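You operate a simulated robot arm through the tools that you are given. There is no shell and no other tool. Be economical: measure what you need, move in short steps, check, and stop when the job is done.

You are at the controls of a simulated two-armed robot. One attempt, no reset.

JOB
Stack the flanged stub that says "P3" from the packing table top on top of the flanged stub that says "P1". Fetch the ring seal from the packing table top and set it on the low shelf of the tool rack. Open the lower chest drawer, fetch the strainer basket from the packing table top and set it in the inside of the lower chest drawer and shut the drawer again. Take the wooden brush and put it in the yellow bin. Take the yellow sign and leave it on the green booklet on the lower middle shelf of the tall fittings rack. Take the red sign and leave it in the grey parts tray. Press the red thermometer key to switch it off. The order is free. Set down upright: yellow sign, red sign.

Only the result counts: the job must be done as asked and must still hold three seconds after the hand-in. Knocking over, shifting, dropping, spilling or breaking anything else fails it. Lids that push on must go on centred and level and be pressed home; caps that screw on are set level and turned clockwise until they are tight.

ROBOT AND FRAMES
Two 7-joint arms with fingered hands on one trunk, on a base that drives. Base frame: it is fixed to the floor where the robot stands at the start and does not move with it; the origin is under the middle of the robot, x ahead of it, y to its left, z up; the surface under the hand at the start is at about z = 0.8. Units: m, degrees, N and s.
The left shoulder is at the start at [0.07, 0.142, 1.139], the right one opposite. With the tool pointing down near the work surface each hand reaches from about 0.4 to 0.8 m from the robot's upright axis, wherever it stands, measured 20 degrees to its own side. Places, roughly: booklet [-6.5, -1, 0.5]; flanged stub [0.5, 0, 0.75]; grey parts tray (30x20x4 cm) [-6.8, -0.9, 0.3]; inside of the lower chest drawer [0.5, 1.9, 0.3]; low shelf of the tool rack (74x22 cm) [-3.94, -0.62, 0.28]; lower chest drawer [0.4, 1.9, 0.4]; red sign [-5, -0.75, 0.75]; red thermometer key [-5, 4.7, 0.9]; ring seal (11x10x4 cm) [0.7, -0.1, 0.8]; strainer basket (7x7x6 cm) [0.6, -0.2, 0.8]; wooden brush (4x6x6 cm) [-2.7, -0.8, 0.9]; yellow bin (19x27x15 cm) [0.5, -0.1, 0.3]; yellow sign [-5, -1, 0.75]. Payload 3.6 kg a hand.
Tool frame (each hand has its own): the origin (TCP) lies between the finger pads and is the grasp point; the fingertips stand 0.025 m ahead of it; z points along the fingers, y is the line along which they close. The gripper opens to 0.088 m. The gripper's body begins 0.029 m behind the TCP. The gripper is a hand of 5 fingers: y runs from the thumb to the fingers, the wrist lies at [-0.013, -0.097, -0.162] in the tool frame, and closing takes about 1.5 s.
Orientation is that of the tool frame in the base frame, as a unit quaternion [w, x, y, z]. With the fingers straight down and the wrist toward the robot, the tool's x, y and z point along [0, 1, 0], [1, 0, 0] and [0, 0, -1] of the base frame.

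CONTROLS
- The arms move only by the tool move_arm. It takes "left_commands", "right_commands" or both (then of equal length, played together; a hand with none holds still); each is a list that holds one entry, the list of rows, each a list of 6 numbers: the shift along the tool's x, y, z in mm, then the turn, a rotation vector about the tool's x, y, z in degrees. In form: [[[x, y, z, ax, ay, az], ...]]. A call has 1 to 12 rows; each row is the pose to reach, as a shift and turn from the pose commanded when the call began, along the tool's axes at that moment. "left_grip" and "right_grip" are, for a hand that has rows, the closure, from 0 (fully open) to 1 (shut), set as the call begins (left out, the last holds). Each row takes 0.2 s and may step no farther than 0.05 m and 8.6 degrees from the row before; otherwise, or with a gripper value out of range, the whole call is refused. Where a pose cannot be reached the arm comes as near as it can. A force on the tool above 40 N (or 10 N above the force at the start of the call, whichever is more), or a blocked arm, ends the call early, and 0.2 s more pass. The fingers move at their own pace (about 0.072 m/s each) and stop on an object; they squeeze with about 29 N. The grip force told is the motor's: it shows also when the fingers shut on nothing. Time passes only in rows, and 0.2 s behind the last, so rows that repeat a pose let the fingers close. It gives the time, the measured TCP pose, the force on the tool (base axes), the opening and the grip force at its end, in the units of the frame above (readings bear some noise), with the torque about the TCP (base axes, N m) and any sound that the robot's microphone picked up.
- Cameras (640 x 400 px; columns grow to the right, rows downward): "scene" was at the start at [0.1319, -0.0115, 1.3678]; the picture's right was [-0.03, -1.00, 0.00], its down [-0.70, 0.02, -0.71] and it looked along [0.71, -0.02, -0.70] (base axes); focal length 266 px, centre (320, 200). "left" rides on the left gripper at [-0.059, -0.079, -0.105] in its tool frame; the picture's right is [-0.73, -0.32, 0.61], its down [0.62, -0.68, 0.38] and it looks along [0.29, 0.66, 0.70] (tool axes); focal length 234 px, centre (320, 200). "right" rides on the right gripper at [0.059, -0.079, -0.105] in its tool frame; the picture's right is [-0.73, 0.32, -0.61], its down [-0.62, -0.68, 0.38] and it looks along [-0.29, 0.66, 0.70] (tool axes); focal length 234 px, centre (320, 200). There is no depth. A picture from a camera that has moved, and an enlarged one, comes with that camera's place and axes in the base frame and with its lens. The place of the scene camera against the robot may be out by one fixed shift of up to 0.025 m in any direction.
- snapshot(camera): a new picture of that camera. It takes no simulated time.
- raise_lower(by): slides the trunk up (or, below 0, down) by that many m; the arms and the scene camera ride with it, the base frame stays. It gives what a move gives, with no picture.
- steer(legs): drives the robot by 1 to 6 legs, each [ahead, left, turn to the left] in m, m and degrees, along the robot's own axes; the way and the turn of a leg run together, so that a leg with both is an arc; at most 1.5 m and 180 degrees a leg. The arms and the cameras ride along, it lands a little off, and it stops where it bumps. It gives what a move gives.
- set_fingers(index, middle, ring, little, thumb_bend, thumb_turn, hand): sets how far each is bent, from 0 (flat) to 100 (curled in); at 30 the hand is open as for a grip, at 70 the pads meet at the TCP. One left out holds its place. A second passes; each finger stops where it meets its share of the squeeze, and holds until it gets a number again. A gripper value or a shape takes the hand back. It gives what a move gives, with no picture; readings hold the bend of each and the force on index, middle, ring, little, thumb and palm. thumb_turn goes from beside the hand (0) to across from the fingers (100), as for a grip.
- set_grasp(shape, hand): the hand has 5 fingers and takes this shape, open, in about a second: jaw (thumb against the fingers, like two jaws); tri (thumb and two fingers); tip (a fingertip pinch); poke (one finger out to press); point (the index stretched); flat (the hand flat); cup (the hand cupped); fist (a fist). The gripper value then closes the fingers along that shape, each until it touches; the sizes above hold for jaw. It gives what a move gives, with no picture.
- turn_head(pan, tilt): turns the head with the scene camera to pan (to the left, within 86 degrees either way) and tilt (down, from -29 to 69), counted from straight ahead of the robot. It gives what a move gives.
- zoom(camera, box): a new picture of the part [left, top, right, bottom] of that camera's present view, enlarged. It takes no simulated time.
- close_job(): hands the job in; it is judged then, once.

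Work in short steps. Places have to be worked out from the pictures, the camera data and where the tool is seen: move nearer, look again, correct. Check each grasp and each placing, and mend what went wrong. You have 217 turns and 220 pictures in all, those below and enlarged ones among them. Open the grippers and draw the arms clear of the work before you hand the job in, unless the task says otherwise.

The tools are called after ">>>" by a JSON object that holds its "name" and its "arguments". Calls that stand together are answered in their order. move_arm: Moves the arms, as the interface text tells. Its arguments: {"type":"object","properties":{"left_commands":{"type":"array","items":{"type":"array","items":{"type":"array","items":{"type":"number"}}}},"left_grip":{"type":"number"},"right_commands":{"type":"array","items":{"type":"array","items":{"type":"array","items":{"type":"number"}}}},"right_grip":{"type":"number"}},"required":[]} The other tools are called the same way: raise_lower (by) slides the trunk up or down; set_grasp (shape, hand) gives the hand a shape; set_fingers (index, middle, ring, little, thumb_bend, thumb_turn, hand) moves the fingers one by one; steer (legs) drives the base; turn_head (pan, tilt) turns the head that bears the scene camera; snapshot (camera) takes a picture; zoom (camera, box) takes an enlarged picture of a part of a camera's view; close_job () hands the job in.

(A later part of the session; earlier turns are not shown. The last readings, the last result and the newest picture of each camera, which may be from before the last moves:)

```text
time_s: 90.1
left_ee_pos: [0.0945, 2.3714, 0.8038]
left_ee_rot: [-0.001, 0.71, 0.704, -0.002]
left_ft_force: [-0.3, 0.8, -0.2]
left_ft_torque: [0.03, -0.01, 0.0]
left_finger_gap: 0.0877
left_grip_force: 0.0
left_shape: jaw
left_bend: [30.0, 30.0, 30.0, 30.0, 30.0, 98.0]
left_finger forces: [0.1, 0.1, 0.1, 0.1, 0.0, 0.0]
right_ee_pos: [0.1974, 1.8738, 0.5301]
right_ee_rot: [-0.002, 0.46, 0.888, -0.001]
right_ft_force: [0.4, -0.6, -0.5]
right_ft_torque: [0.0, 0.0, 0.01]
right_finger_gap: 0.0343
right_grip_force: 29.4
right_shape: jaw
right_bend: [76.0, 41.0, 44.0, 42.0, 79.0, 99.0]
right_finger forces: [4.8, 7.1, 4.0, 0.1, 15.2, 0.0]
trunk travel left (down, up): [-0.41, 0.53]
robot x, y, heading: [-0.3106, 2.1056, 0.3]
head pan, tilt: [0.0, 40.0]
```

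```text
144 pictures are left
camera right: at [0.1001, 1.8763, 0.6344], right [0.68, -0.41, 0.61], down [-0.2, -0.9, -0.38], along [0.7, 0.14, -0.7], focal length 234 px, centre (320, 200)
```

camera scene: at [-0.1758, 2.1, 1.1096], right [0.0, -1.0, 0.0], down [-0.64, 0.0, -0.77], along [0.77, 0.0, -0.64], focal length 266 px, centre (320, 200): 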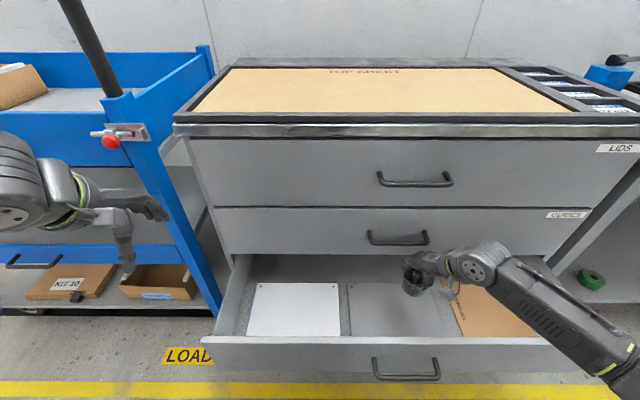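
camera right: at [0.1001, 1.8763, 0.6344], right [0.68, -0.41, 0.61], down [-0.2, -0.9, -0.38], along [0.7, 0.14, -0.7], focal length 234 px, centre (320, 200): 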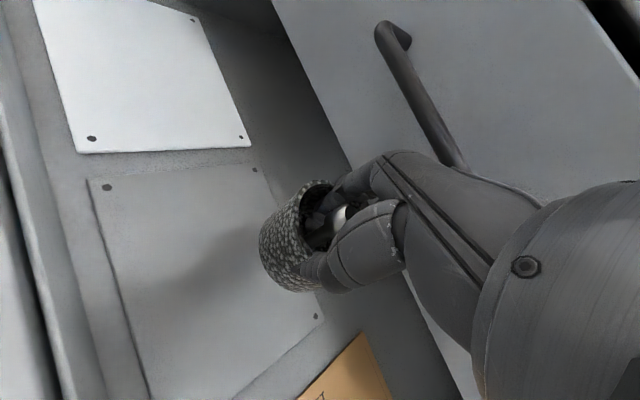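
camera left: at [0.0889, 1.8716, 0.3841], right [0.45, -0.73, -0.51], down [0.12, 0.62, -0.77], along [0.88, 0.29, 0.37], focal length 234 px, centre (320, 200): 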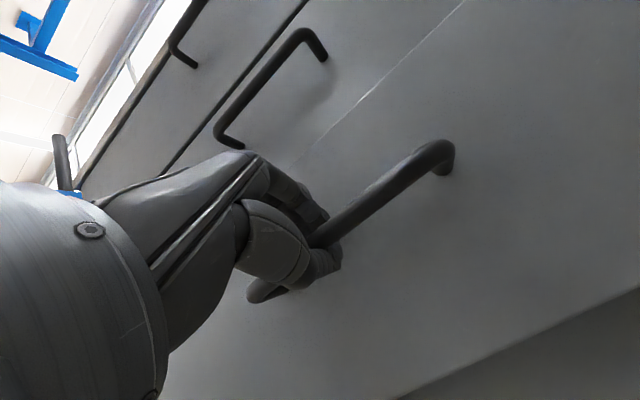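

Clear so far. I shift 12 mm away from the middle handle and lower another 100 mm with the arm.

>>> {"name": "move_arm", "arguments": {"right_commands": [[[7, -10, 0, 0, 0, 0], [7, -10, 35, 0, 0, 0], [7, -10, 70, 0, 0, 0], [7, -10, 100, 0, 0, 0], [7, -10, 100, 0, 0, 0]]]}}

>>> {"name": "snapshot", "arguments": {"camera": "scene"}}

>>> {"name": "snapshot", "arguments": {"camera": "right"}}

```text
time_s: 91.3
left_ee_pos: [0.0938, 2.3732, 0.8049]
left_ee_rot: [-0.002, 0.71, 0.704, -0.002]
left_ft_force: [0.2, -0.5, 0.1]
left_ft_torque: [0.01, 0.01, -0.01]
left_finger_gap: 0.0877
left_grip_force: 0.1
left_shape: jaw
left_bend: [30.0, 30.0, 30.0, 30.0, 30.0, 98.0]
left_finger forces: [0.0, 0.1, 0.1, 0.1, 0.0, 0.0]
right_ee_pos: [0.1851, 1.8739, 0.4321]
right_ee_rot: [-0.002, 0.46, 0.888, 0.0]
right_ft_force: [-0.2, 1.1, -0.8]
right_ft_torque: [0.03, 0.0, 0.01]
right_finger_gap: 0.0344
right_grip_force: 29.2
right_shape: jaw
right_bend: [76.0, 41.0, 44.0, 42.0, 79.0, 99.0]
right_finger forces: [4.6, 6.5, 4.1, 0.0, 14.7, 0.0]
trunk travel left (down, up): [-0.41, 0.53]
robot x, y, heading: [-0.3124, 2.1097, 0.2]
head pan, tilt: [0.0, 40.0]
```

```text
143 pictures are left
camera scene: at [-0.176, 2.1, 1.1096], right [0.0, -1.0, 0.0], down [-0.64, 0.0, -0.77], along [0.77, 0.0, -0.64], focal length 266 px, centre (320, 200)
```

scene: 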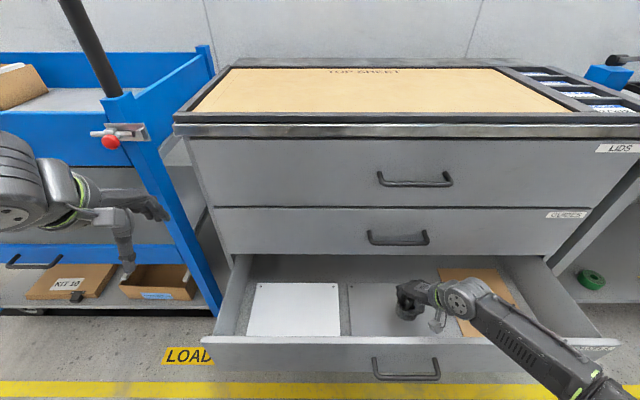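

```text
142 pictures are left
camera right: at [0.0862, 1.8759, 0.5354], right [0.68, -0.41, 0.61], down [-0.2, -0.9, -0.38], along [0.7, 0.14, -0.7], focal length 234 px, centre (320, 200)
```

right: 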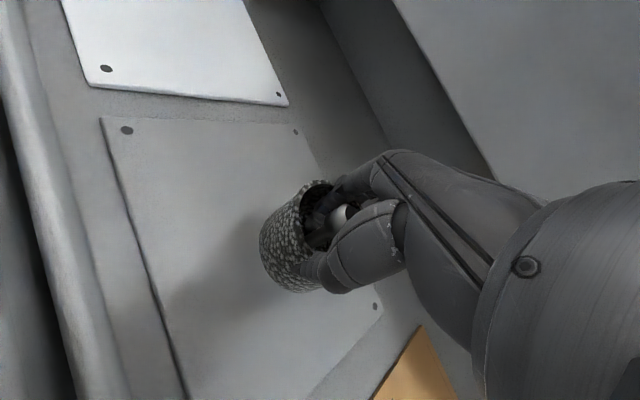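

Forearm clears the front wall. I lower 70 mm more in steps.

>>> {"name": "move_arm", "arguments": {"right_commands": [[[0, 0, 25, 0, 0, 0], [0, 0, 50, 0, 0, 0], [0, 0, 70, 0, 0, 0], [0, 0, 70, 0, 0, 0]]]}}

>>> {"name": "snapshot", "arguments": {"camera": "right"}}

>>> {"name": "zoom", "arguments": {"camera": "scene", "box": [330, 250, 640, 400]}}

```text
time_s: 91.9
left_ee_pos: [0.0932, 2.3721, 0.8046]
left_ee_rot: [-0.001, 0.711, 0.704, -0.001]
left_ft_force: [0.6, -0.2, 0.3]
left_ft_torque: [0.01, 0.0, -0.01]
left_finger_gap: 0.088
left_grip_force: 0.0
left_shape: jaw
left_bend: [30.0, 30.0, 30.0, 30.0, 30.0, 98.0]
left_finger forces: [0.0, 0.1, 0.0, 0.1, 0.0, 0.0]
right_ee_pos: [0.1893, 1.8734, 0.3914]
right_ee_rot: [0.002, 0.463, 0.886, 0.006]
right_ft_force: [-0.2, 1.6, 11.6]
right_ft_torque: [-0.11, 1.34, -0.12]
right_finger_gap: 0.0344
right_grip_force: 28.5
right_shape: jaw
right_bend: [76.0, 41.0, 44.0, 42.0, 79.0, 99.0]
right_finger forces: [4.7, 6.8, 4.2, 0.0, 15.0, 0.0]
trunk travel left (down, up): [-0.41, 0.53]
robot x, y, heading: [-0.3121, 2.1092, 0.3]
head pan, tilt: [0.0, 40.0]
stopped in row 3 (right hand): the force on the tool passed its limit at 55 N (the readings are from after the stop); the commanded pose is now the measured one
```

```text
141 pictures are left
camera right: at [0.0904, 1.8754, 0.4946], right [0.67, -0.42, 0.61], down [-0.2, -0.9, -0.39], along [0.71, 0.14, -0.69], focal length 234 px, centre (320, 200)
```

right: 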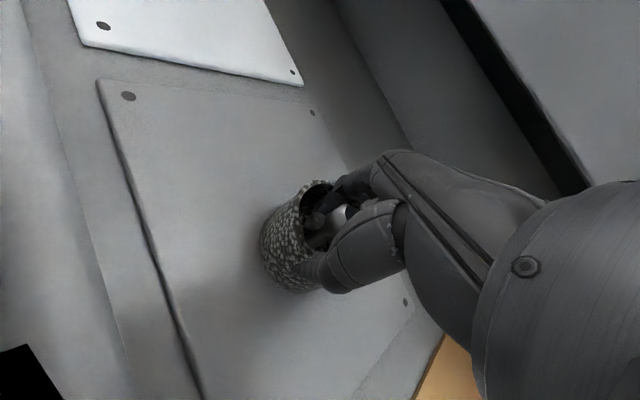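

```text
2.06 times, centred on (485, 325) of scene
camera zoom: at [-0.1764, 2.1004, 1.1099], right [0.0, -1.0, 0.0], down [-0.64, 0.0, -0.77], along [0.77, 0.0, -0.64], focal length 548 px, centre (-21, -58)
```

zoom: 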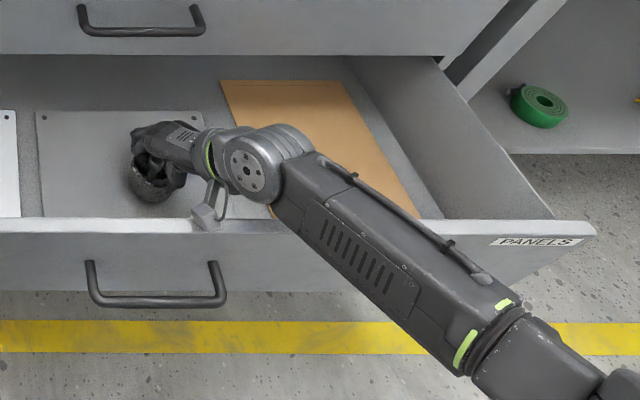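

The wrist camera block touched the drawer's front wall (torque shows contact ~11 cm behind the TCP), so the drawer isn't open far enough. I raise 8 mm and back up 0.12 m so that the hand heel pulls the drawer further open.

>>> {"name": "move_arm", "arguments": {"right_commands": [[[0, 0, -5, 0, 0, 0], [0, 0, -8, 0, 0, 0], [0, 0, -8, 0, 0, 0]]]}}

>>> {"name": "steer", "arguments": {"legs": [[-0.1, 0, 0]]}}

>>> {"name": "zoom", "arguments": {"camera": "scene", "box": [200, 230, 640, 400]}}

>>> {"name": "snapshot", "arguments": {"camera": "right"}}

```text
time_s: 92.7
left_ee_pos: [0.0925, 2.371, 0.8042]
left_ee_rot: [-0.002, 0.71, 0.704, -0.001]
left_ft_force: [0.4, 0.4, 0.0]
left_ft_torque: [0.02, 0.0, -0.02]
left_finger_gap: 0.088
left_grip_force: 0.0
left_shape: jaw
left_bend: [30.0, 30.0, 30.0, 30.0, 30.0, 98.0]
left_finger forces: [0.1, 0.0, 0.0, 0.1, 0.0, 0.0]
right_ee_pos: [0.1885, 1.8724, 0.3982]
right_ee_rot: [0.0, 0.463, 0.886, 0.005]
right_ft_force: [0.0, 0.0, -0.9]
right_ft_torque: [0.0, -0.03, 0.02]
right_finger_gap: 0.0342
right_grip_force: 28.5
right_shape: jaw
right_bend: [76.0, 41.0, 44.0, 42.0, 79.0, 99.0]
right_finger forces: [4.7, 6.7, 4.1, 0.0, 15.0, 0.0]
trunk travel left (down, up): [-0.41, 0.53]
robot x, y, heading: [-0.31, 2.1094, 0.1]
head pan, tilt: [0.0, 40.0]
```

```text
time_s: 93.8
left_ee_pos: [-0.0065, 2.372, 0.8052]
left_ee_rot: [-0.001, 0.711, 0.703, -0.001]
left_ft_force: [-0.7, 0.3, 0.3]
left_ft_torque: [0.01, -0.01, 0.02]
left_finger_gap: 0.0876
left_grip_force: 0.0
left_shape: jaw
left_bend: [30.0, 30.0, 30.0, 30.0, 30.0, 98.0]
left_finger forces: [0.1, 0.1, 0.0, 0.0, 0.1, 0.0]
right_ee_pos: [0.0884, 1.8725, 0.3973]
right_ee_rot: [0.001, 0.464, 0.886, 0.005]
right_ft_force: [-0.5, 0.9, -0.2]
right_ft_torque: [0.02, 0.05, 0.0]
right_finger_gap: 0.0342
right_grip_force: 28.7
right_shape: jaw
right_bend: [76.0, 41.0, 44.0, 42.0, 79.0, 99.0]
right_finger forces: [4.7, 6.8, 4.2, 0.0, 15.1, 0.0]
trunk travel left (down, up): [-0.41, 0.53]
robot x, y, heading: [-0.4145, 2.1103, 0.1]
head pan, tilt: [0.0, 40.0]
```

```text
1.45 times, centred on (420, 315) of scene
camera zoom: at [-0.2777, 2.0993, 1.1098], right [0.0, -1.0, 0.0], down [-0.64, 0.0, -0.77], along [0.77, 0.0, -0.64], focal length 386 px, centre (174, 33)
```

zoom: 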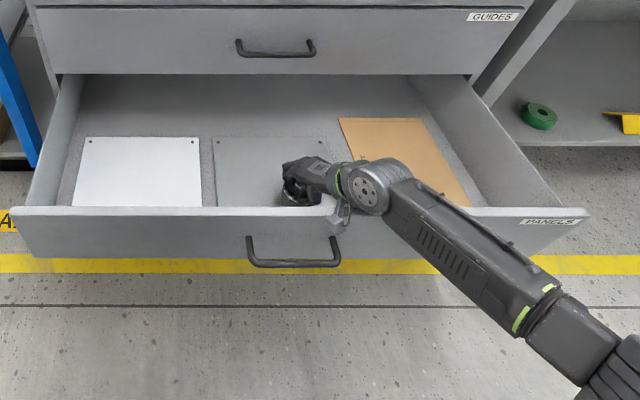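

```text
138 pictures are left
camera right: at [-0.0108, 1.8738, 0.502], right [0.67, -0.42, 0.61], down [-0.2, -0.9, -0.39], along [0.71, 0.14, -0.69], focal length 234 px, centre (320, 200)
```

right: 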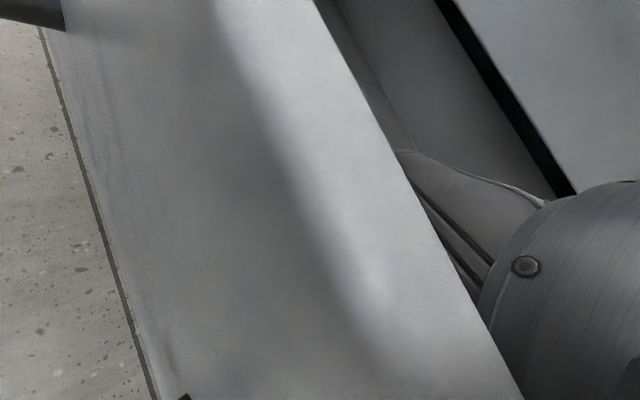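

The drawer has followed (~6–7 cm more). I pull another 0.08 m.

>>> {"name": "steer", "arguments": {"legs": [[-0.08, 0, 0]]}}

>>> {"name": "snapshot", "arguments": {"camera": "scene"}}

```text
time_s: 95.0
left_ee_pos: [-0.0819, 2.3713, 0.8037]
left_ee_rot: [-0.003, 0.711, 0.703, -0.002]
left_ft_force: [0.1, -1.2, 0.0]
left_ft_torque: [0.01, -0.06, 0.02]
left_finger_gap: 0.0877
left_grip_force: 0.1
left_shape: jaw
left_bend: [30.0, 30.0, 30.0, 30.0, 30.0, 98.0]
left_finger forces: [0.0, 0.0, 0.1, 0.0, 0.0, 0.0]
right_ee_pos: [0.0167, 1.8721, 0.4009]
right_ee_rot: [0.004, 0.464, 0.886, 0.007]
right_ft_force: [0.0, 0.1, -0.7]
right_ft_torque: [0.0, -0.02, 0.04]
right_finger_gap: 0.0341
right_grip_force: 28.6
right_shape: jaw
right_bend: [76.0, 41.0, 44.0, 42.0, 79.0, 99.0]
right_finger forces: [4.9, 7.0, 4.3, 0.1, 15.3, 0.1]
trunk travel left (down, up): [-0.41, 0.53]
robot x, y, heading: [-0.4847, 2.1085, 0.5]
head pan, tilt: [0.0, 40.0]
stopped in leg 1: the force on the tool passed its limit at 56 N (the readings are from after the stop); the commanded pose is now the measured one
```

```text
137 pictures are left
camera scene: at [-0.3512, 2.0995, 1.1096], right [0.0, -1.0, 0.0], down [-0.64, 0.0, -0.77], along [0.77, 0.0, -0.64], focal length 266 px, centre (320, 200)
```

scene: 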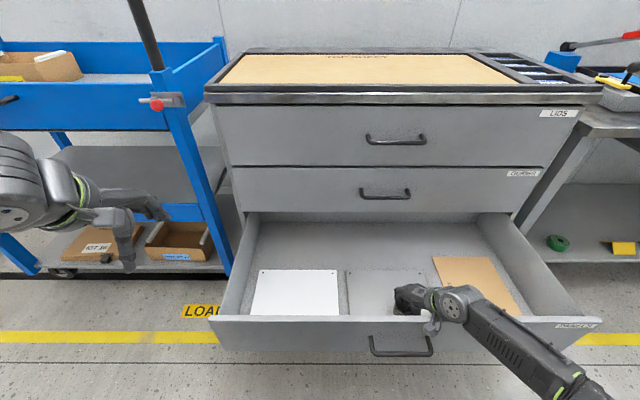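

The drawer is at its stop (front wall ≈ x −0.04). I drive ahead 0.12 m so the whole hand is inside the opening, then look.

>>> {"name": "steer", "arguments": {"legs": [[0.125, 0, 0]]}}

>>> {"name": "move_arm", "arguments": {"right_commands": [[[0, 0, 15, 0, 0, 0], [0, 0, 30, 0, 0, 0], [0, 0, 40, 0, 0, 0], [0, 0, 40, 0, 0, 0]]]}}

>>> {"name": "snapshot", "arguments": {"camera": "right"}}

>>> {"name": "zoom", "arguments": {"camera": "scene", "box": [250, 220, 550, 400]}}

```text
time_s: 96.2
left_ee_pos: [0.0468, 2.37, 0.803]
left_ee_rot: [-0.002, 0.71, 0.704, -0.002]
left_ft_force: [1.1, -0.1, -0.1]
left_ft_torque: [-0.02, -0.01, 0.0]
left_finger_gap: 0.0877
left_grip_force: 0.1
left_shape: jaw
left_bend: [30.0, 30.0, 30.0, 30.0, 30.0, 98.0]
left_finger forces: [0.0, 0.0, 0.0, 0.1, 0.1, 0.0]
right_ee_pos: [0.1431, 1.8709, 0.4012]
right_ee_rot: [0.004, 0.466, 0.885, 0.007]
right_ft_force: [-0.2, 0.3, -0.3]
right_ft_torque: [0.0, 0.02, 0.03]
right_finger_gap: 0.0344
right_grip_force: 28.6
right_shape: jaw
right_bend: [76.0, 41.0, 44.0, 42.0, 79.0, 99.0]
right_finger forces: [4.8, 7.0, 4.2, 0.0, 15.2, 0.0]
trunk travel left (down, up): [-0.41, 0.53]
robot x, y, heading: [-0.3611, 2.1131, 0.1]
head pan, tilt: [0.0, 40.0]
```

```text
time_s: 97.0
left_ee_pos: [0.0455, 2.3696, 0.8043]
left_ee_rot: [-0.001, 0.712, 0.702, -0.001]
left_ft_force: [1.1, -0.5, 0.2]
left_ft_torque: [0.07, 0.03, 0.03]
left_finger_gap: 0.0877
left_grip_force: 0.1
left_shape: jaw
left_bend: [30.0, 30.0, 30.0, 30.0, 30.0, 98.0]
left_finger forces: [0.1, 0.0, 0.0, 0.0, 0.1, 0.0]
right_ee_pos: [0.1511, 1.8703, 0.3753]
right_ee_rot: [0.013, 0.468, 0.883, 0.018]
right_ft_force: [0.7, -1.1, 25.7]
right_ft_torque: [0.45, -0.3, 0.05]
right_finger_gap: 0.0355
right_grip_force: 29.3
right_shape: jaw
right_bend: [76.0, 40.0, 44.0, 42.0, 79.0, 99.0]
right_finger forces: [32.9, 10.5, 4.4, 0.0, 20.6, 0.1]
trunk travel left (down, up): [-0.41, 0.53]
robot x, y, heading: [-0.3594, 2.1093, -0.1]
head pan, tilt: [0.0, 40.0]
stopped in row 3 (right hand): the force on the tool passed its limit at 46 N (the readings are from after the stop); the commanded pose is now the measured one
```

```text
136 pictures are left
camera right: at [0.0493, 1.8724, 0.4755], right [0.65, -0.43, 0.63], down [-0.2, -0.89, -0.41], along [0.73, 0.14, -0.66], focal length 234 px, centre (320, 200)
```

right: 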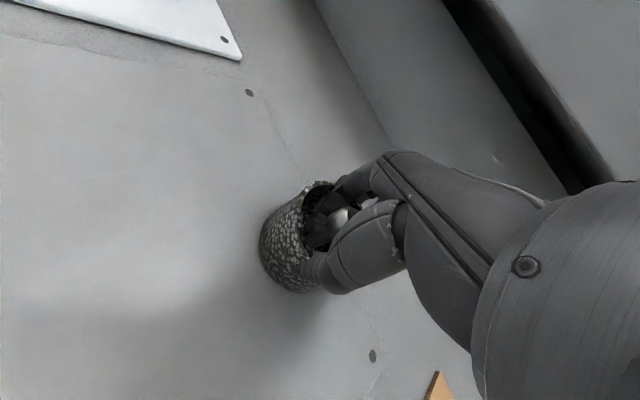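

```text
2.13 times, centred on (400, 310) of scene
camera zoom: at [-0.2264, 2.0997, 1.1102], right [0.0, -1.0, 0.0], down [-0.64, 0.0, -0.77], along [0.77, 0.0, -0.64], focal length 567 px, centre (149, -35)
```

zoom: 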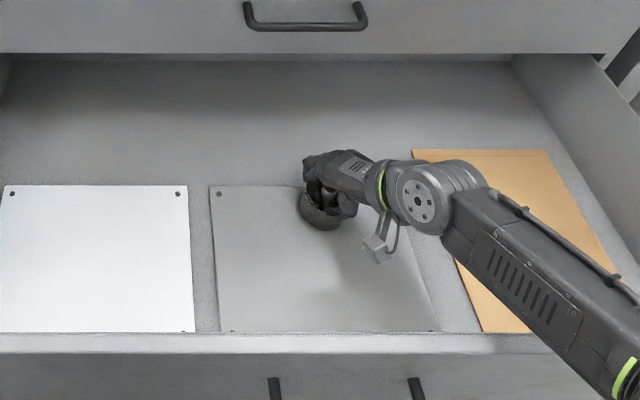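

Now the load is at the fingers with little torque: the basket is on the drawer floor. I relieve 4 mm and open the hand.

>>> {"name": "move_arm", "arguments": {"right_commands": [[[0, 0, -4, 0, 0, 0], [0, 0, -4, 0, 0, 0]]]}}

>>> {"name": "move_arm", "arguments": {"right_commands": [[[0, 0, 0, 0, 0, 0], [0, 0, 0, 0, 0, 0], [0, 0, 0, 0, 0, 0], [0, 0, 0, 0, 0, 0], [0, 0, 0, 0, 0, 0], [0, 0, 0, 0, 0, 0]]], "right_grip": 0}}

>>> {"name": "snapshot", "arguments": {"camera": "right"}}

```text
time_s: 97.6
left_ee_pos: [0.0445, 2.3718, 0.8048]
left_ee_rot: [-0.001, 0.712, 0.703, -0.001]
left_ft_force: [-0.9, 0.2, 1.1]
left_ft_torque: [0.0, 0.0, -0.02]
left_finger_gap: 0.0876
left_grip_force: 0.1
left_shape: jaw
left_bend: [30.0, 30.0, 30.0, 30.0, 30.0, 98.0]
left_finger forces: [0.1, 0.0, 0.0, 0.1, 0.1, 0.0]
right_ee_pos: [0.149, 1.8693, 0.3738]
right_ee_rot: [0.01, 0.468, 0.884, 0.013]
right_ft_force: [1.5, 2.0, 12.9]
right_ft_torque: [0.38, -0.29, 0.0]
right_finger_gap: 0.0352
right_grip_force: 29.5
right_shape: jaw
right_bend: [76.0, 40.0, 43.0, 42.0, 79.0, 99.0]
right_finger forces: [27.6, 10.7, 4.2, 0.0, 14.4, 0.0]
trunk travel left (down, up): [-0.41, 0.53]
robot x, y, heading: [-0.3582, 2.1077, 0.1]
head pan, tilt: [0.0, 40.0]
```

```text
time_s: 98.5
left_ee_pos: [0.0474, 2.369, 0.8033]
left_ee_rot: [-0.003, 0.711, 0.703, -0.002]
left_ft_force: [-0.1, 0.3, -0.1]
left_ft_torque: [0.01, 0.04, -0.02]
left_finger_gap: 0.0878
left_grip_force: 0.0
left_shape: jaw
left_bend: [30.0, 30.0, 30.0, 30.0, 30.0, 98.0]
left_finger forces: [0.0, 0.0, 0.1, 0.0, 0.0, 0.0]
right_ee_pos: [0.1508, 1.8685, 0.3734]
right_ee_rot: [0.01, 0.469, 0.883, 0.014]
right_ft_force: [0.7, -0.1, -0.3]
right_ft_torque: [0.01, 0.02, 0.02]
right_finger_gap: 0.0879
right_grip_force: 0.1
right_shape: jaw
right_bend: [30.0, 30.0, 30.0, 30.0, 30.0, 98.0]
right_finger forces: [0.4, 0.0, 0.0, 0.1, 0.0, 0.0]
trunk travel left (down, up): [-0.41, 0.53]
robot x, y, heading: [-0.3614, 2.1053, 0.1]
head pan, tilt: [0.0, 40.0]
stopped in row 4 (right hand): the force on the tool passed its limit at 41 N (the readings are from after the stop); the commanded pose is now the measured one
```

```text
134 pictures are left
camera right: at [0.0491, 1.871, 0.4749], right [0.66, -0.43, 0.62], down [-0.2, -0.89, -0.4], along [0.73, 0.14, -0.67], focal length 234 px, centre (320, 200)
```

right: 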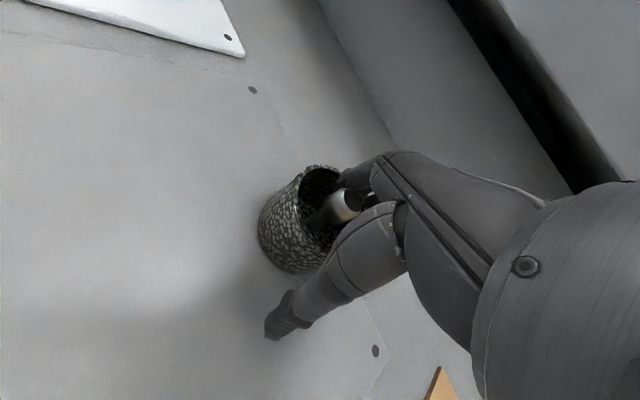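

The basket stands. I lift the hand straight up and check.

>>> {"name": "move_arm", "arguments": {"right_commands": [[[0, 0, -20, 0, 0, 0], [0, 0, -40, 0, 0, 0], [0, 0, -80, 0, 0, 0], [0, 0, -120, 0, 0, 0], [0, 0, -160, 0, 0, 0], [0, 0, -160, 0, 0, 0]]]}}

>>> {"name": "snapshot", "arguments": {"camera": "right"}}

>>> {"name": "snapshot", "arguments": {"camera": "scene"}}

```text
time_s: 99.9
left_ee_pos: [0.0453, 2.3709, 0.8046]
left_ee_rot: [-0.001, 0.712, 0.702, -0.002]
left_ft_force: [-0.5, 0.8, 0.2]
left_ft_torque: [0.01, -0.02, 0.0]
left_finger_gap: 0.0877
left_grip_force: 0.0
left_shape: jaw
left_bend: [30.0, 30.0, 30.0, 30.0, 30.0, 98.0]
left_finger forces: [0.1, 0.0, 0.0, 0.1, 0.0, 0.0]
right_ee_pos: [0.1454, 1.865, 0.537]
right_ee_rot: [0.011, 0.469, 0.883, 0.015]
right_ft_force: [-0.1, -0.4, -0.7]
right_ft_torque: [-0.02, -0.01, -0.03]
right_finger_gap: 0.0876
right_grip_force: 0.1
right_shape: jaw
right_bend: [30.0, 30.0, 30.0, 30.0, 30.0, 98.0]
right_finger forces: [0.0, 0.0, 0.1, 0.0, 0.0, 0.0]
trunk travel left (down, up): [-0.41, 0.53]
robot x, y, heading: [-0.3623, 2.1051, -0.3]
head pan, tilt: [0.0, 40.0]
```

```text
133 pictures are left
camera right: at [0.0441, 1.8679, 0.638], right [0.65, -0.43, 0.62], down [-0.2, -0.89, -0.4], along [0.73, 0.14, -0.67], focal length 234 px, centre (320, 200)
```

right: 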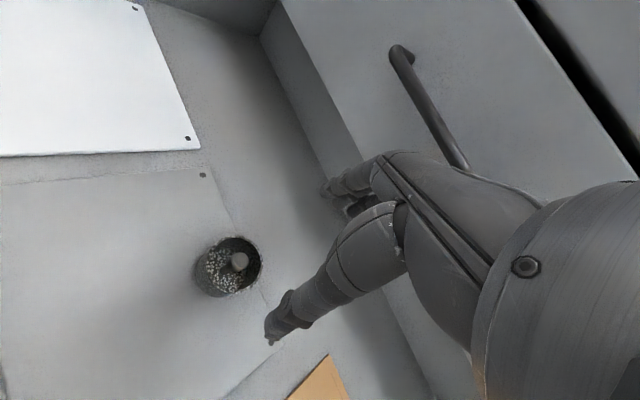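

```text
132 pictures are left
camera scene: at [-0.2249, 2.0989, 1.1096], right [0.0, -1.0, 0.0], down [-0.64, 0.0, -0.77], along [0.77, 0.0, -0.64], focal length 266 px, centre (320, 200)
```

scene: 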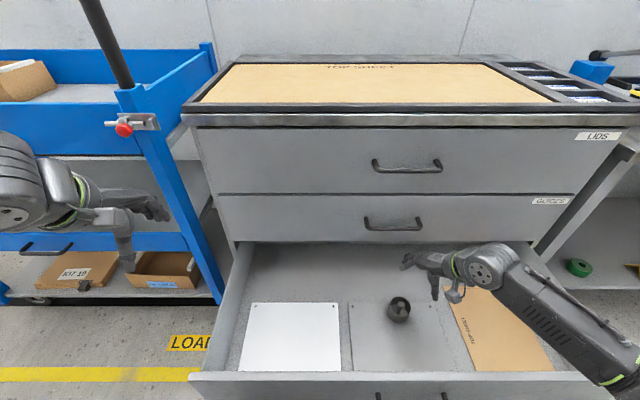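

The basket stands upright on the drawer floor. I back out, strafe right 0.1 to be beside the handle, and make a fist to push the drawer shut.

>>> {"name": "steer", "arguments": {"legs": [[-0.38, 0, 0], [0, -0.09, 0]]}}

>>> {"name": "set_grasp", "arguments": {"hand": "right", "shape": "fist"}}

>>> {"name": "move_arm", "arguments": {"right_commands": [[[0, 0, 40, 0, 0, 0], [0, 0, 80, 0, 0, 0], [0, 0, 120, 0, 0, 0], [0, 0, 140, 0, 0, 0], [0, 0, 140, 0, 0, 0]]]}}

>>> {"name": "snapshot", "arguments": {"camera": "scene"}}

```text
time_s: 103.0
left_ee_pos: [-0.3362, 2.2772, 0.8041]
left_ee_rot: [-0.002, 0.714, 0.701, 0.0]
left_ft_force: [0.6, -1.0, -0.1]
left_ft_torque: [-0.01, 0.03, 0.02]
left_finger_gap: 0.0876
left_grip_force: 0.0
left_shape: jaw
left_bend: [30.0, 30.0, 30.0, 30.0, 30.0, 98.0]
left_finger forces: [0.0, 0.0, 0.0, 0.0, 0.0, 0.0]
right_ee_pos: [-0.2381, 1.7716, 0.5366]
right_ee_rot: [0.011, 0.471, 0.882, 0.015]
right_ft_force: [0.2, 1.1, -0.8]
right_ft_torque: [0.01, -0.01, -0.01]
right_finger_gap: 0.0878
right_grip_force: 0.1
right_shape: jaw
right_bend: [30.0, 30.0, 30.0, 30.0, 30.0, 98.0]
right_finger forces: [0.1, 0.1, 0.0, 0.0, 0.0, 0.0]
trunk travel left (down, up): [-0.41, 0.53]
robot x, y, heading: [-0.7471, 2.0158, -0.4]
head pan, tilt: [0.0, 40.0]
```

```text
time_s: 103.9
left_ee_pos: [-0.3367, 2.277, 0.8044]
left_ee_rot: [-0.002, 0.713, 0.701, -0.003]
left_ft_force: [0.0, -0.7, -0.3]
left_ft_torque: [0.03, 0.01, -0.01]
left_finger_gap: 0.088
left_grip_force: 0.0
left_shape: jaw
left_bend: [30.0, 30.0, 30.0, 30.0, 30.0, 98.0]
left_finger forces: [0.0, 0.0, 0.0, 0.0, 0.0, 0.1]
right_ee_pos: [-0.2404, 1.7722, 0.5364]
right_ee_rot: [0.011, 0.471, 0.882, 0.016]
right_ft_force: [0.5, -0.1, -0.5]
right_ft_torque: [-0.02, -0.01, 0.01]
right_finger_gap: 0.0
right_grip_force: 0.2
right_shape: fist
right_bend: [100.0, 100.0, 100.0, 100.0, 86.0, 85.0]
right_finger forces: [0.0, 0.1, 0.0, 0.1, 0.0, 0.0]
trunk travel left (down, up): [-0.41, 0.53]
robot x, y, heading: [-0.7485, 2.022, -0.2]
head pan, tilt: [0.0, 40.0]
```

```text
time_s: 105.1
left_ee_pos: [-0.3362, 2.2782, 0.8042]
left_ee_rot: [-0.001, 0.714, 0.701, -0.001]
left_ft_force: [-0.1, 0.2, 0.5]
left_ft_torque: [0.03, 0.02, 0.02]
left_finger_gap: 0.0876
left_grip_force: 0.1
left_shape: jaw
left_bend: [30.0, 30.0, 30.0, 30.0, 30.0, 98.0]
left_finger forces: [0.0, 0.1, 0.0, 0.0, 0.0, 0.0]
right_ee_pos: [-0.2361, 1.7747, 0.3958]
right_ee_rot: [0.012, 0.472, 0.882, 0.014]
right_ft_force: [-0.2, 0.4, 0.3]
right_ft_torque: [-0.01, -0.01, -0.03]
right_finger_gap: 0.0
right_grip_force: 0.1
right_shape: fist
right_bend: [100.0, 100.0, 100.0, 100.0, 86.0, 85.0]
right_finger forces: [0.0, 0.0, 0.1, 0.0, 0.0, 0.0]
trunk travel left (down, up): [-0.41, 0.53]
robot x, y, heading: [-0.7448, 2.0208, -0.4]
head pan, tilt: [0.0, 40.0]
```

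```text
131 pictures are left
camera scene: at [-0.6094, 2.0084, 1.1096], right [-0.01, -1.0, 0.0], down [-0.64, 0.0, -0.77], along [0.77, -0.01, -0.64], focal length 266 px, centre (320, 200)
```

scene: 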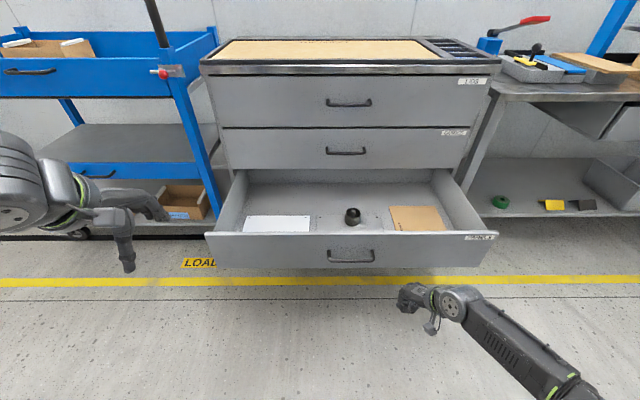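

The fist is level with the drawer front, right of the handle. I push forward in moderate legs.

>>> {"name": "steer", "arguments": {"legs": [[0.15, 0, 0], [0.15, 0, 0], [0.1, 0, 0]]}}

>>> {"name": "snapshot", "arguments": {"camera": "scene"}}

```text
time_s: 108.2
left_ee_pos: [0.0662, 2.2752, 0.8038]
left_ee_rot: [-0.002, 0.713, 0.701, -0.001]
left_ft_force: [0.4, -0.2, 0.2]
left_ft_torque: [0.01, -0.01, 0.0]
left_finger_gap: 0.088
left_grip_force: 0.1
left_shape: jaw
left_bend: [30.0, 30.0, 30.0, 30.0, 30.0, 98.0]
left_finger forces: [0.0, 0.0, 0.0, 0.0, 0.0, 0.1]
right_ee_pos: [0.1667, 1.7731, 0.3951]
right_ee_rot: [0.011, 0.47, 0.882, 0.014]
right_ft_force: [0.2, 0.1, -0.3]
right_ft_torque: [0.01, -0.02, 0.02]
right_finger_gap: 0.0
right_grip_force: 0.0
right_shape: fist
right_bend: [100.0, 100.0, 100.0, 100.0, 86.0, 85.0]
right_finger forces: [0.1, 0.0, 0.0, 0.0, 0.1, 0.1]
trunk travel left (down, up): [-0.41, 0.53]
robot x, y, heading: [-0.3436, 2.0171, -0.2]
head pan, tilt: [0.0, 40.0]
```

```text
130 pictures are left
camera scene: at [-0.2058, 2.0062, 1.1095], right [-0.01, -1.0, 0.0], down [-0.64, 0.0, -0.77], along [0.77, 0.0, -0.64], focal length 266 px, centre (320, 200)
```

scene: 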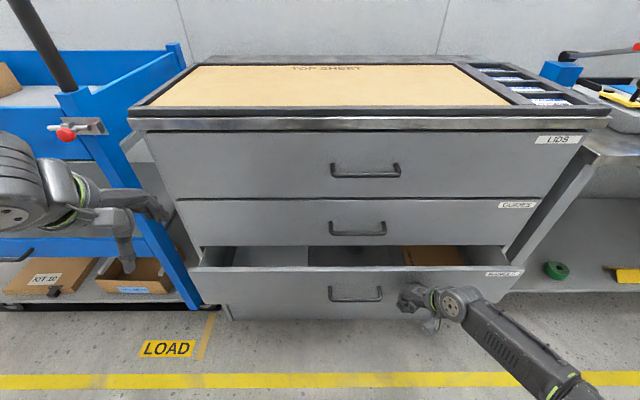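

About 0.1 m remains. I push on in two short legs.

>>> {"name": "steer", "arguments": {"legs": [[0.05, 0, 0], [0.03, 0, 0], [0.03, 0, 0], [0.02, 0, 0]]}}

>>> {"name": "snapshot", "arguments": {"camera": "scene"}}

```text
time_s: 110.0
left_ee_pos: [0.1576, 2.2753, 0.8056]
left_ee_rot: [-0.001, 0.714, 0.7, -0.001]
left_ft_force: [0.3, 0.0, -0.1]
left_ft_torque: [-0.03, 0.0, 0.0]
left_finger_gap: 0.0878
left_grip_force: 0.1
left_shape: jaw
left_bend: [30.0, 30.0, 30.0, 30.0, 30.0, 98.0]
left_finger forces: [0.0, 0.0, 0.0, 0.0, 0.1, 0.0]
right_ee_pos: [0.2529, 1.7722, 0.3915]
right_ee_rot: [0.005, 0.468, 0.884, 0.009]
right_ft_force: [-7.5, 0.5, 1.9]
right_ft_torque: [-0.01, -0.46, -0.22]
right_finger_gap: 0.0001
right_grip_force: 0.1
right_shape: fist
right_bend: [100.0, 100.0, 100.0, 100.0, 86.0, 85.0]
right_finger forces: [0.0, 0.1, 0.1, 7.5, 0.0, 0.0]
trunk travel left (down, up): [-0.41, 0.53]
robot x, y, heading: [-0.2476, 2.013, -0.2]
head pan, tilt: [0.0, 40.0]
stopped in leg 3: the force on the tool passed its limit at 75 N (the readings are from after the stop); the commanded pose is now the measured one
```

```text
129 pictures are left
camera scene: at [-0.115, 2.0059, 1.1098], right [-0.01, -1.0, 0.0], down [-0.64, 0.0, -0.77], along [0.77, -0.01, -0.64], focal length 266 px, centre (320, 200)
```

scene: 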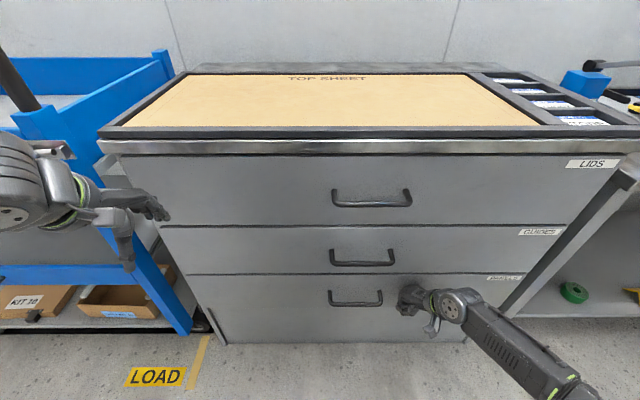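

The drawer is shut. I raise the fist clear, back off and turn right to survey the way to the brush.

>>> {"name": "steer", "arguments": {"legs": [[-0.8, 0, 0], [0, 0, -90]]}}

>>> {"name": "raise_lower", "arguments": {"by": 0.3}}

>>> {"name": "turn_head", "arguments": {"pan": 20, "tilt": 20}}

>>> {"name": "snapshot", "arguments": {"camera": "scene"}}

>>> {"name": "turn_head", "arguments": {"pan": -50, "tilt": 20}}

>>> {"name": "snapshot", "arguments": {"camera": "scene"}}

```text
time_s: 118.2
left_ee_pos: [-0.8033, 1.608, 0.8043]
left_ee_rot: [-0.002, 1.0, -0.022, 0.0]
left_ft_force: [-0.2, -0.2, -0.9]
left_ft_torque: [0.0, 0.03, 0.05]
left_finger_gap: 0.0882
left_grip_force: 0.1
left_shape: jaw
left_bend: [30.0, 30.0, 30.0, 30.0, 30.0, 98.0]
left_finger forces: [0.0, 0.1, 0.0, 0.0, 0.0, 0.1]
right_ee_pos: [-1.3064, 1.5257, 0.3908]
right_ee_rot: [0.01, 0.959, 0.282, 0.004]
right_ft_force: [-1.2, -0.3, 0.6]
right_ft_torque: [-0.02, -0.02, 0.01]
right_finger_gap: 0.0001
right_grip_force: 0.1
right_shape: fist
right_bend: [100.0, 100.0, 100.0, 100.0, 86.0, 85.0]
right_finger forces: [0.0, 0.0, 0.1, 0.0, 0.1, 0.0]
trunk travel left (down, up): [-0.41, 0.53]
robot x, y, heading: [-1.0505, 2.0206, -91.7]
head pan, tilt: [0.0, 40.0]
```

```text
time_s: 121.2
left_ee_pos: [-0.8033, 1.6089, 1.1043]
left_ee_rot: [-0.001, 1.0, -0.021, 0.0]
left_ft_force: [0.2, 0.6, -0.6]
left_ft_torque: [0.01, -0.02, 0.0]
left_finger_gap: 0.0876
left_grip_force: 0.0
left_shape: jaw
left_bend: [30.0, 30.0, 30.0, 30.0, 30.0, 98.0]
left_finger forces: [0.0, 0.1, 0.0, 0.0, 0.1, 0.0]
right_ee_pos: [-1.3066, 1.5256, 0.6925]
right_ee_rot: [0.01, 0.96, 0.281, 0.005]
right_ft_force: [0.1, -0.3, -0.8]
right_ft_torque: [0.01, -0.03, 0.03]
right_finger_gap: 0.0001
right_grip_force: 0.1
right_shape: fist
right_bend: [100.0, 100.0, 100.0, 100.0, 86.0, 85.0]
right_finger forces: [0.0, 0.1, 0.0, 0.0, 0.1, 0.0]
trunk travel left (down, up): [-0.71, 0.23]
robot x, y, heading: [-1.0514, 2.0252, -91.9]
head pan, tilt: [0.0, 40.0]
```

```text
time_s: 122.0
left_ee_pos: [-0.8038, 1.6081, 1.1044]
left_ee_rot: [-0.002, 1.0, -0.022, 0.0]
left_ft_force: [-0.5, 0.2, 0.0]
left_ft_torque: [0.0, -0.02, -0.02]
left_finger_gap: 0.0881
left_grip_force: 0.0
left_shape: jaw
left_bend: [30.0, 30.0, 30.0, 30.0, 30.0, 98.0]
left_finger forces: [0.0, 0.0, 0.0, 0.1, 0.1, 0.0]
right_ee_pos: [-1.3078, 1.5259, 0.6911]
right_ee_rot: [0.011, 0.959, 0.282, 0.004]
right_ft_force: [0.3, -0.6, 0.5]
right_ft_torque: [0.0, 0.02, -0.07]
right_finger_gap: 0.0
right_grip_force: 0.1
right_shape: fist
right_bend: [100.0, 100.0, 100.0, 100.0, 86.0, 85.0]
right_finger forces: [0.0, 0.0, 0.0, 0.0, 0.0, 0.0]
trunk travel left (down, up): [-0.71, 0.23]
robot x, y, heading: [-1.0519, 2.0216, -91.6]
head pan, tilt: [20.0, 20.0]
```

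```text
128 pictures are left
camera scene: at [-1.0243, 1.8751, 1.441], right [-0.95, -0.31, 0.0], down [-0.11, 0.33, -0.94], along [0.29, -0.89, -0.34], focal length 266 px, centre (320, 200)
```

scene: 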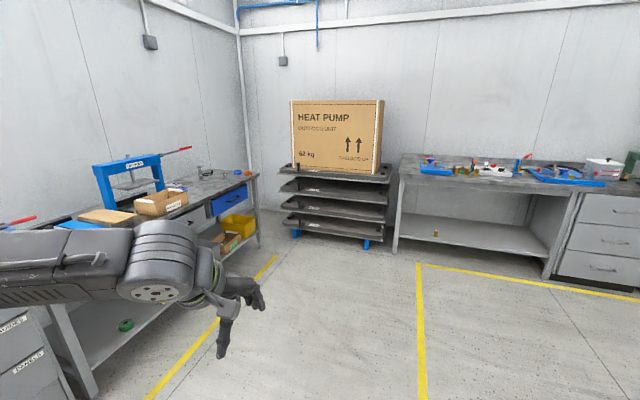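

```text
time_s: 123.4
left_ee_pos: [-0.8025, 1.6076, 1.105]
left_ee_rot: [-0.001, 1.0, -0.022, 0.0]
left_ft_force: [0.9, 0.8, 0.3]
left_ft_torque: [-0.01, 0.01, 0.04]
left_finger_gap: 0.0879
left_grip_force: 0.1
left_shape: jaw
left_bend: [30.0, 30.0, 30.0, 30.0, 30.0, 98.0]
left_finger forces: [0.1, 0.0, 0.0, 0.0, 0.1, 0.0]
right_ee_pos: [-1.3075, 1.526, 0.6921]
right_ee_rot: [0.011, 0.96, 0.281, 0.004]
right_ft_force: [0.6, 0.7, -0.1]
right_ft_torque: [-0.02, 0.01, 0.01]
right_finger_gap: 0.0003
right_grip_force: 0.1
right_shape: fist
right_bend: [100.0, 100.0, 100.0, 100.0, 86.0, 85.0]
right_finger forces: [0.0, 0.1, 0.0, 0.1, 0.0, 0.0]
trunk travel left (down, up): [-0.71, 0.23]
robot x, y, heading: [-1.0513, 2.0235, -91.7]
head pan, tilt: [-50.0, 20.0]
```

```text
127 pictures are left
camera scene: at [-1.1264, 1.9059, 1.4411], right [-0.62, 0.79, 0.0], down [0.27, 0.21, -0.94], along [-0.74, -0.58, -0.34], focal length 266 px, centre (320, 200)
```

scene: 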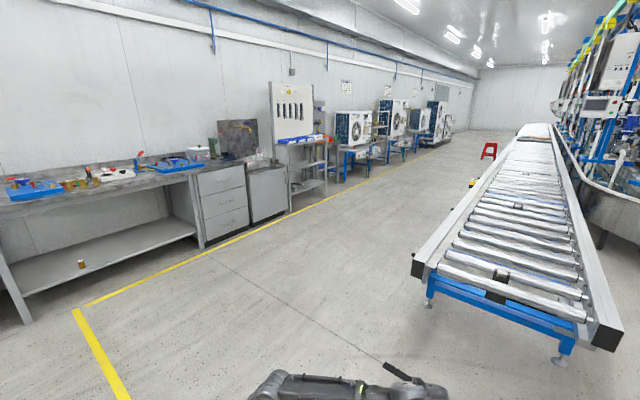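

South bench along the wall, conveyor to the north-west. I drive to about (−2.7, 0.1) facing south.

>>> {"name": "steer", "arguments": {"legs": [[0, 0, 1.7], [1.0, 0, 0], [0.85, 0, 0], [0, -1.45, 0]]}}

>>> {"name": "turn_head", "arguments": {"pan": 0, "tilt": 30}}

>>> {"name": "snapshot", "arguments": {"camera": "scene"}}

```text
time_s: 139.9
left_ee_pos: [-2.2732, -0.2313, 1.1037]
left_ee_rot: [-0.001, 1.0, 0.009, 0.001]
left_ft_force: [-0.3, -0.3, 0.7]
left_ft_torque: [0.01, 0.0, 0.02]
left_finger_gap: 0.0876
left_grip_force: 0.2
left_shape: jaw
left_bend: [30.0, 30.0, 30.0, 30.0, 30.0, 98.0]
left_finger forces: [0.0, 0.0, 0.0, 0.0, 0.0, 0.0]
right_ee_pos: [-2.7701, -0.3466, 0.6917]
right_ee_rot: [0.01, 0.95, 0.312, 0.004]
right_ft_force: [-0.1, -0.1, -0.7]
right_ft_torque: [0.01, -0.01, 0.01]
right_finger_gap: 0.0
right_grip_force: 0.1
right_shape: fist
right_bend: [100.0, 100.0, 100.0, 100.0, 86.0, 85.0]
right_finger forces: [0.0, 0.1, 0.1, 0.0, 0.1, 0.0]
trunk travel left (down, up): [-0.71, 0.23]
robot x, y, heading: [-2.5443, 0.1685, -88.3]
head pan, tilt: [-50.0, 20.0]
```

```text
time_s: 141.1
left_ee_pos: [-2.2738, -0.2323, 1.1056]
left_ee_rot: [-0.001, 1.0, 0.009, 0.0]
left_ft_force: [0.0, 0.1, 0.3]
left_ft_torque: [0.0, 0.02, -0.01]
left_finger_gap: 0.0877
left_grip_force: 0.1
left_shape: jaw
left_bend: [30.0, 30.0, 30.0, 30.0, 30.0, 98.0]
left_finger forces: [0.1, 0.1, 0.0, 0.1, 0.0, 0.0]
right_ee_pos: [-2.7702, -0.3475, 0.6927]
right_ee_rot: [0.01, 0.95, 0.312, 0.004]
right_ft_force: [-0.8, -0.3, -0.2]
right_ft_torque: [0.01, -0.02, 0.01]
right_finger_gap: 0.0002
right_grip_force: 0.1
right_shape: fist
right_bend: [100.0, 100.0, 100.0, 100.0, 86.0, 85.0]
right_finger forces: [0.0, 0.0, 0.1, 0.1, 0.0, 0.0]
trunk travel left (down, up): [-0.71, 0.23]
robot x, y, heading: [-2.5471, 0.1639, -88.2]
head pan, tilt: [0.0, 30.0]
```

```text
126 pictures are left
camera scene: at [-2.5431, 0.0157, 1.425], right [-1.0, -0.03, 0.0], down [-0.01, 0.5, -0.87], along [0.03, -0.87, -0.5], focal length 266 px, centre (320, 200)
```

scene: 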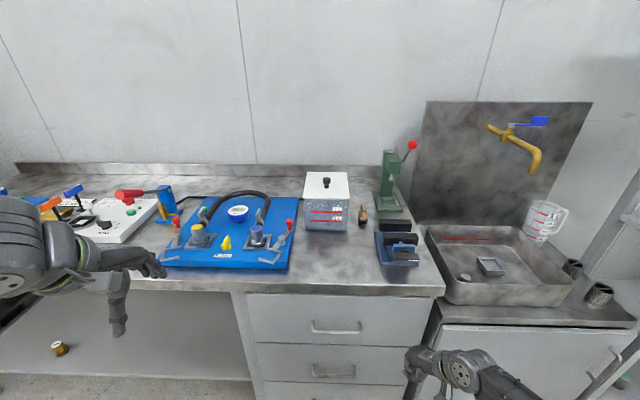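

A small brown item near (362, 214) may be the wooden brush; I zoom.

>>> {"name": "zoom", "arguments": {"camera": "scene", "box": [300, 150, 440, 280]}}

```text
3.08 times, centred on (370, 215) of scene
camera zoom: at [-2.5431, 0.0157, 1.425], right [-1.0, -0.03, 0.0], down [-0.01, 0.5, -0.87], along [0.03, -0.87, -0.5], focal length 817 px, centre (166, 154)
```

zoom: 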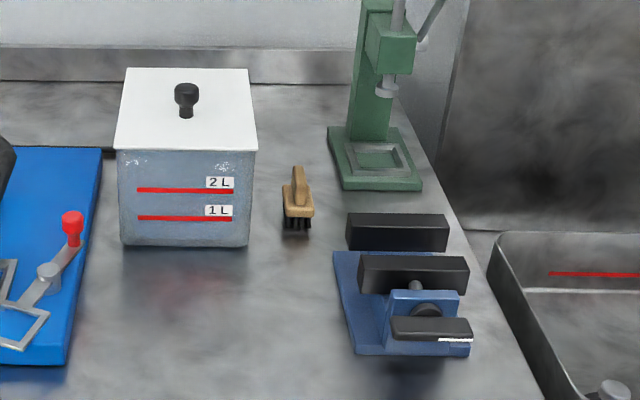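

It's the brush (fin handle, bristles down), between a water box and a press. I open the right hand, raise it, and move closer for a better look.

>>> {"name": "set_grasp", "arguments": {"hand": "right", "shape": "jaw"}}

>>> {"name": "move_arm", "arguments": {"right_commands": [[[0, 0, -50, 0, 0, 0], [0, 0, -100, 0, 0, 0], [0, 0, -150, 0, 0, 0], [0, 0, -200, 0, 0, 0], [0, 0, -250, 0, 0, 6], [0, 0, -300, 0, 0, 13], [0, 0, -350, 0, 0, 20], [0, 0, -390, 0, 0, 27], [0, 0, -390, 0, 0, 35], [0, 0, -390, 0, 0, 35]]]}}

>>> {"name": "steer", "arguments": {"legs": [[0, 0, -1.7], [0.2, 0.1, 0]]}}

>>> {"name": "snapshot", "arguments": {"camera": "right"}}

>>> {"name": "snapshot", "arguments": {"camera": "scene"}}

```text
time_s: 142.0
left_ee_pos: [-2.2737, -0.2328, 1.1042]
left_ee_rot: [-0.002, 1.0, 0.009, 0.001]
left_ft_force: [-0.2, 0.2, 0.4]
left_ft_torque: [0.01, -0.03, 0.01]
left_finger_gap: 0.0879
left_grip_force: 0.1
left_shape: jaw
left_bend: [30.0, 30.0, 30.0, 30.0, 30.0, 98.0]
left_finger forces: [0.1, 0.1, 0.1, 0.0, 0.1, 0.0]
right_ee_pos: [-2.7711, -0.3464, 0.6919]
right_ee_rot: [0.01, 0.95, 0.312, 0.004]
right_ft_force: [-0.1, 0.3, -0.1]
right_ft_torque: [0.01, -0.01, -0.03]
right_finger_gap: 0.0874
right_grip_force: 0.0
right_shape: jaw
right_bend: [30.0, 30.0, 30.0, 30.0, 30.0, 97.0]
right_finger forces: [0.0, 0.0, 0.0, 0.0, 0.1, 0.0]
trunk travel left (down, up): [-0.71, 0.23]
robot x, y, heading: [-2.5451, 0.1612, -88.2]
head pan, tilt: [0.0, 30.0]
```

```text
time_s: 144.2
left_ee_pos: [-2.2731, -0.2325, 1.1045]
left_ee_rot: [-0.002, 1.0, 0.011, 0.0]
left_ft_force: [-0.5, 0.6, -0.4]
left_ft_torque: [-0.01, -0.03, 0.0]
left_finger_gap: 0.088
left_grip_force: 0.0
left_shape: jaw
left_bend: [30.0, 30.0, 30.0, 30.0, 30.0, 98.0]
left_finger forces: [0.0, 0.0, 0.0, 0.0, 0.0, 0.0]
right_ee_pos: [-2.7756, -0.3402, 1.0821]
right_ee_rot: [0.009, 1.0, 0.01, 0.007]
right_ft_force: [-0.1, 0.5, 1.4]
right_ft_torque: [-0.05, 0.02, 0.0]
right_finger_gap: 0.088
right_grip_force: 0.1
right_shape: jaw
right_bend: [30.0, 30.0, 30.0, 30.0, 30.0, 97.0]
right_finger forces: [0.0, 0.0, 0.0, 0.0, 0.1, 0.0]
trunk travel left (down, up): [-0.71, 0.23]
robot x, y, heading: [-2.5496, 0.1659, -88.0]
head pan, tilt: [0.0, 30.0]
```

```text
time_s: 146.3
left_ee_pos: [-2.1819, -0.4375, 1.1035]
left_ee_rot: [-0.002, 1.0, -0.004, 0.001]
left_ft_force: [-0.7, -0.2, 1.5]
left_ft_torque: [0.0, 0.0, 0.0]
left_finger_gap: 0.0878
left_grip_force: 0.0
left_shape: jaw
left_bend: [30.0, 30.0, 30.0, 30.0, 30.0, 98.0]
left_finger forces: [0.0, 0.0, 0.0, 0.0, 0.0, 0.0]
right_ee_pos: [-2.6876, -0.5319, 1.0819]
right_ee_rot: [0.009, 1.0, -0.002, 0.007]
right_ft_force: [-0.4, 0.2, -0.6]
right_ft_torque: [-0.05, -0.01, 0.0]
right_finger_gap: 0.0877
right_grip_force: 0.0
right_shape: jaw
right_bend: [30.0, 30.0, 30.0, 30.0, 30.0, 97.0]
right_finger forces: [0.0, 0.1, 0.0, 0.0, 0.0, 0.0]
trunk travel left (down, up): [-0.71, 0.23]
robot x, y, heading: [-2.4482, -0.0363, -89.7]
head pan, tilt: [0.0, 30.0]
```

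```text
124 pictures are left
camera right: at [-2.6287, -0.4515, 1.1858], right [-0.74, -0.31, 0.6], down [-0.62, 0.68, -0.4], along [-0.28, -0.67, -0.69], focal length 234 px, centre (320, 200)
```

right: 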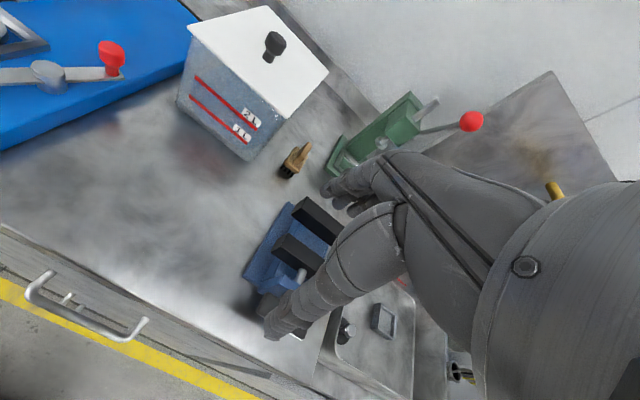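

```text
123 pictures are left
camera scene: at [-2.4454, -0.1819, 1.4251], right [-1.0, -0.01, 0.0], down [0.0, 0.5, -0.87], along [0.01, -0.87, -0.5], focal length 266 px, centre (320, 200)
```

scene: 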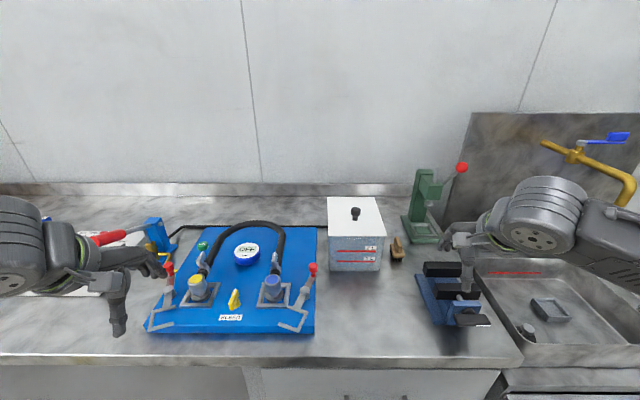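

>>> {"name": "zoom", "arguments": {"camera": "right", "box": [230, 100, 350, 200]}}

>>> {"name": "zoom", "arguments": {"camera": "scene", "box": [350, 200, 450, 290]}}

```text
4.00 times, centred on (290, 150) of right
camera zoom: at [-2.6287, -0.4515, 1.1858], right [-0.74, -0.31, 0.6], down [-0.62, 0.68, -0.4], along [-0.28, -0.67, -0.69], focal length 937 px, centre (440, 400)
```

zoom: 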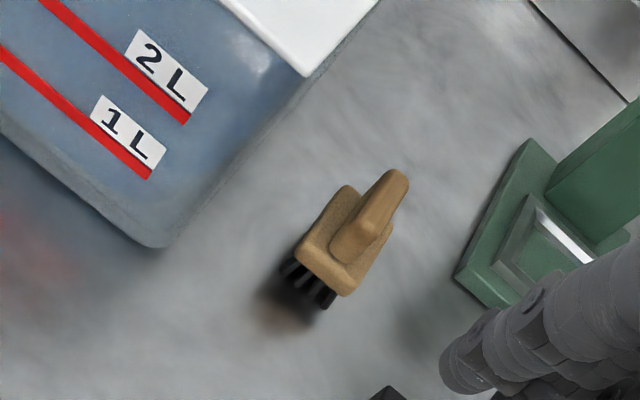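

```text
4.44 times, centred on (400, 245) of scene
camera zoom: at [-2.4454, -0.1819, 1.4251], right [-1.0, -0.01, 0.0], down [0.0, 0.5, -0.87], along [0.01, -0.87, -0.5], focal length 1180 px, centre (-36, 0)
```

zoom: 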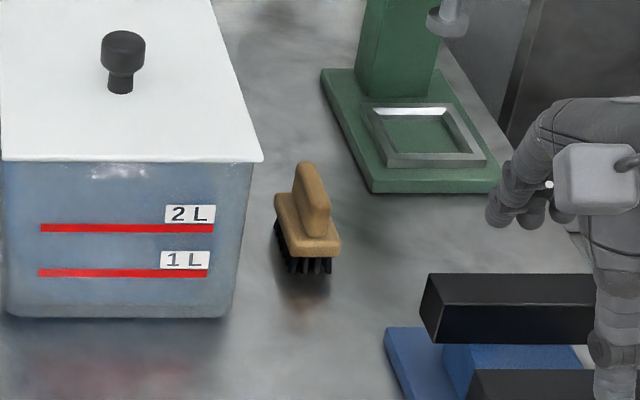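

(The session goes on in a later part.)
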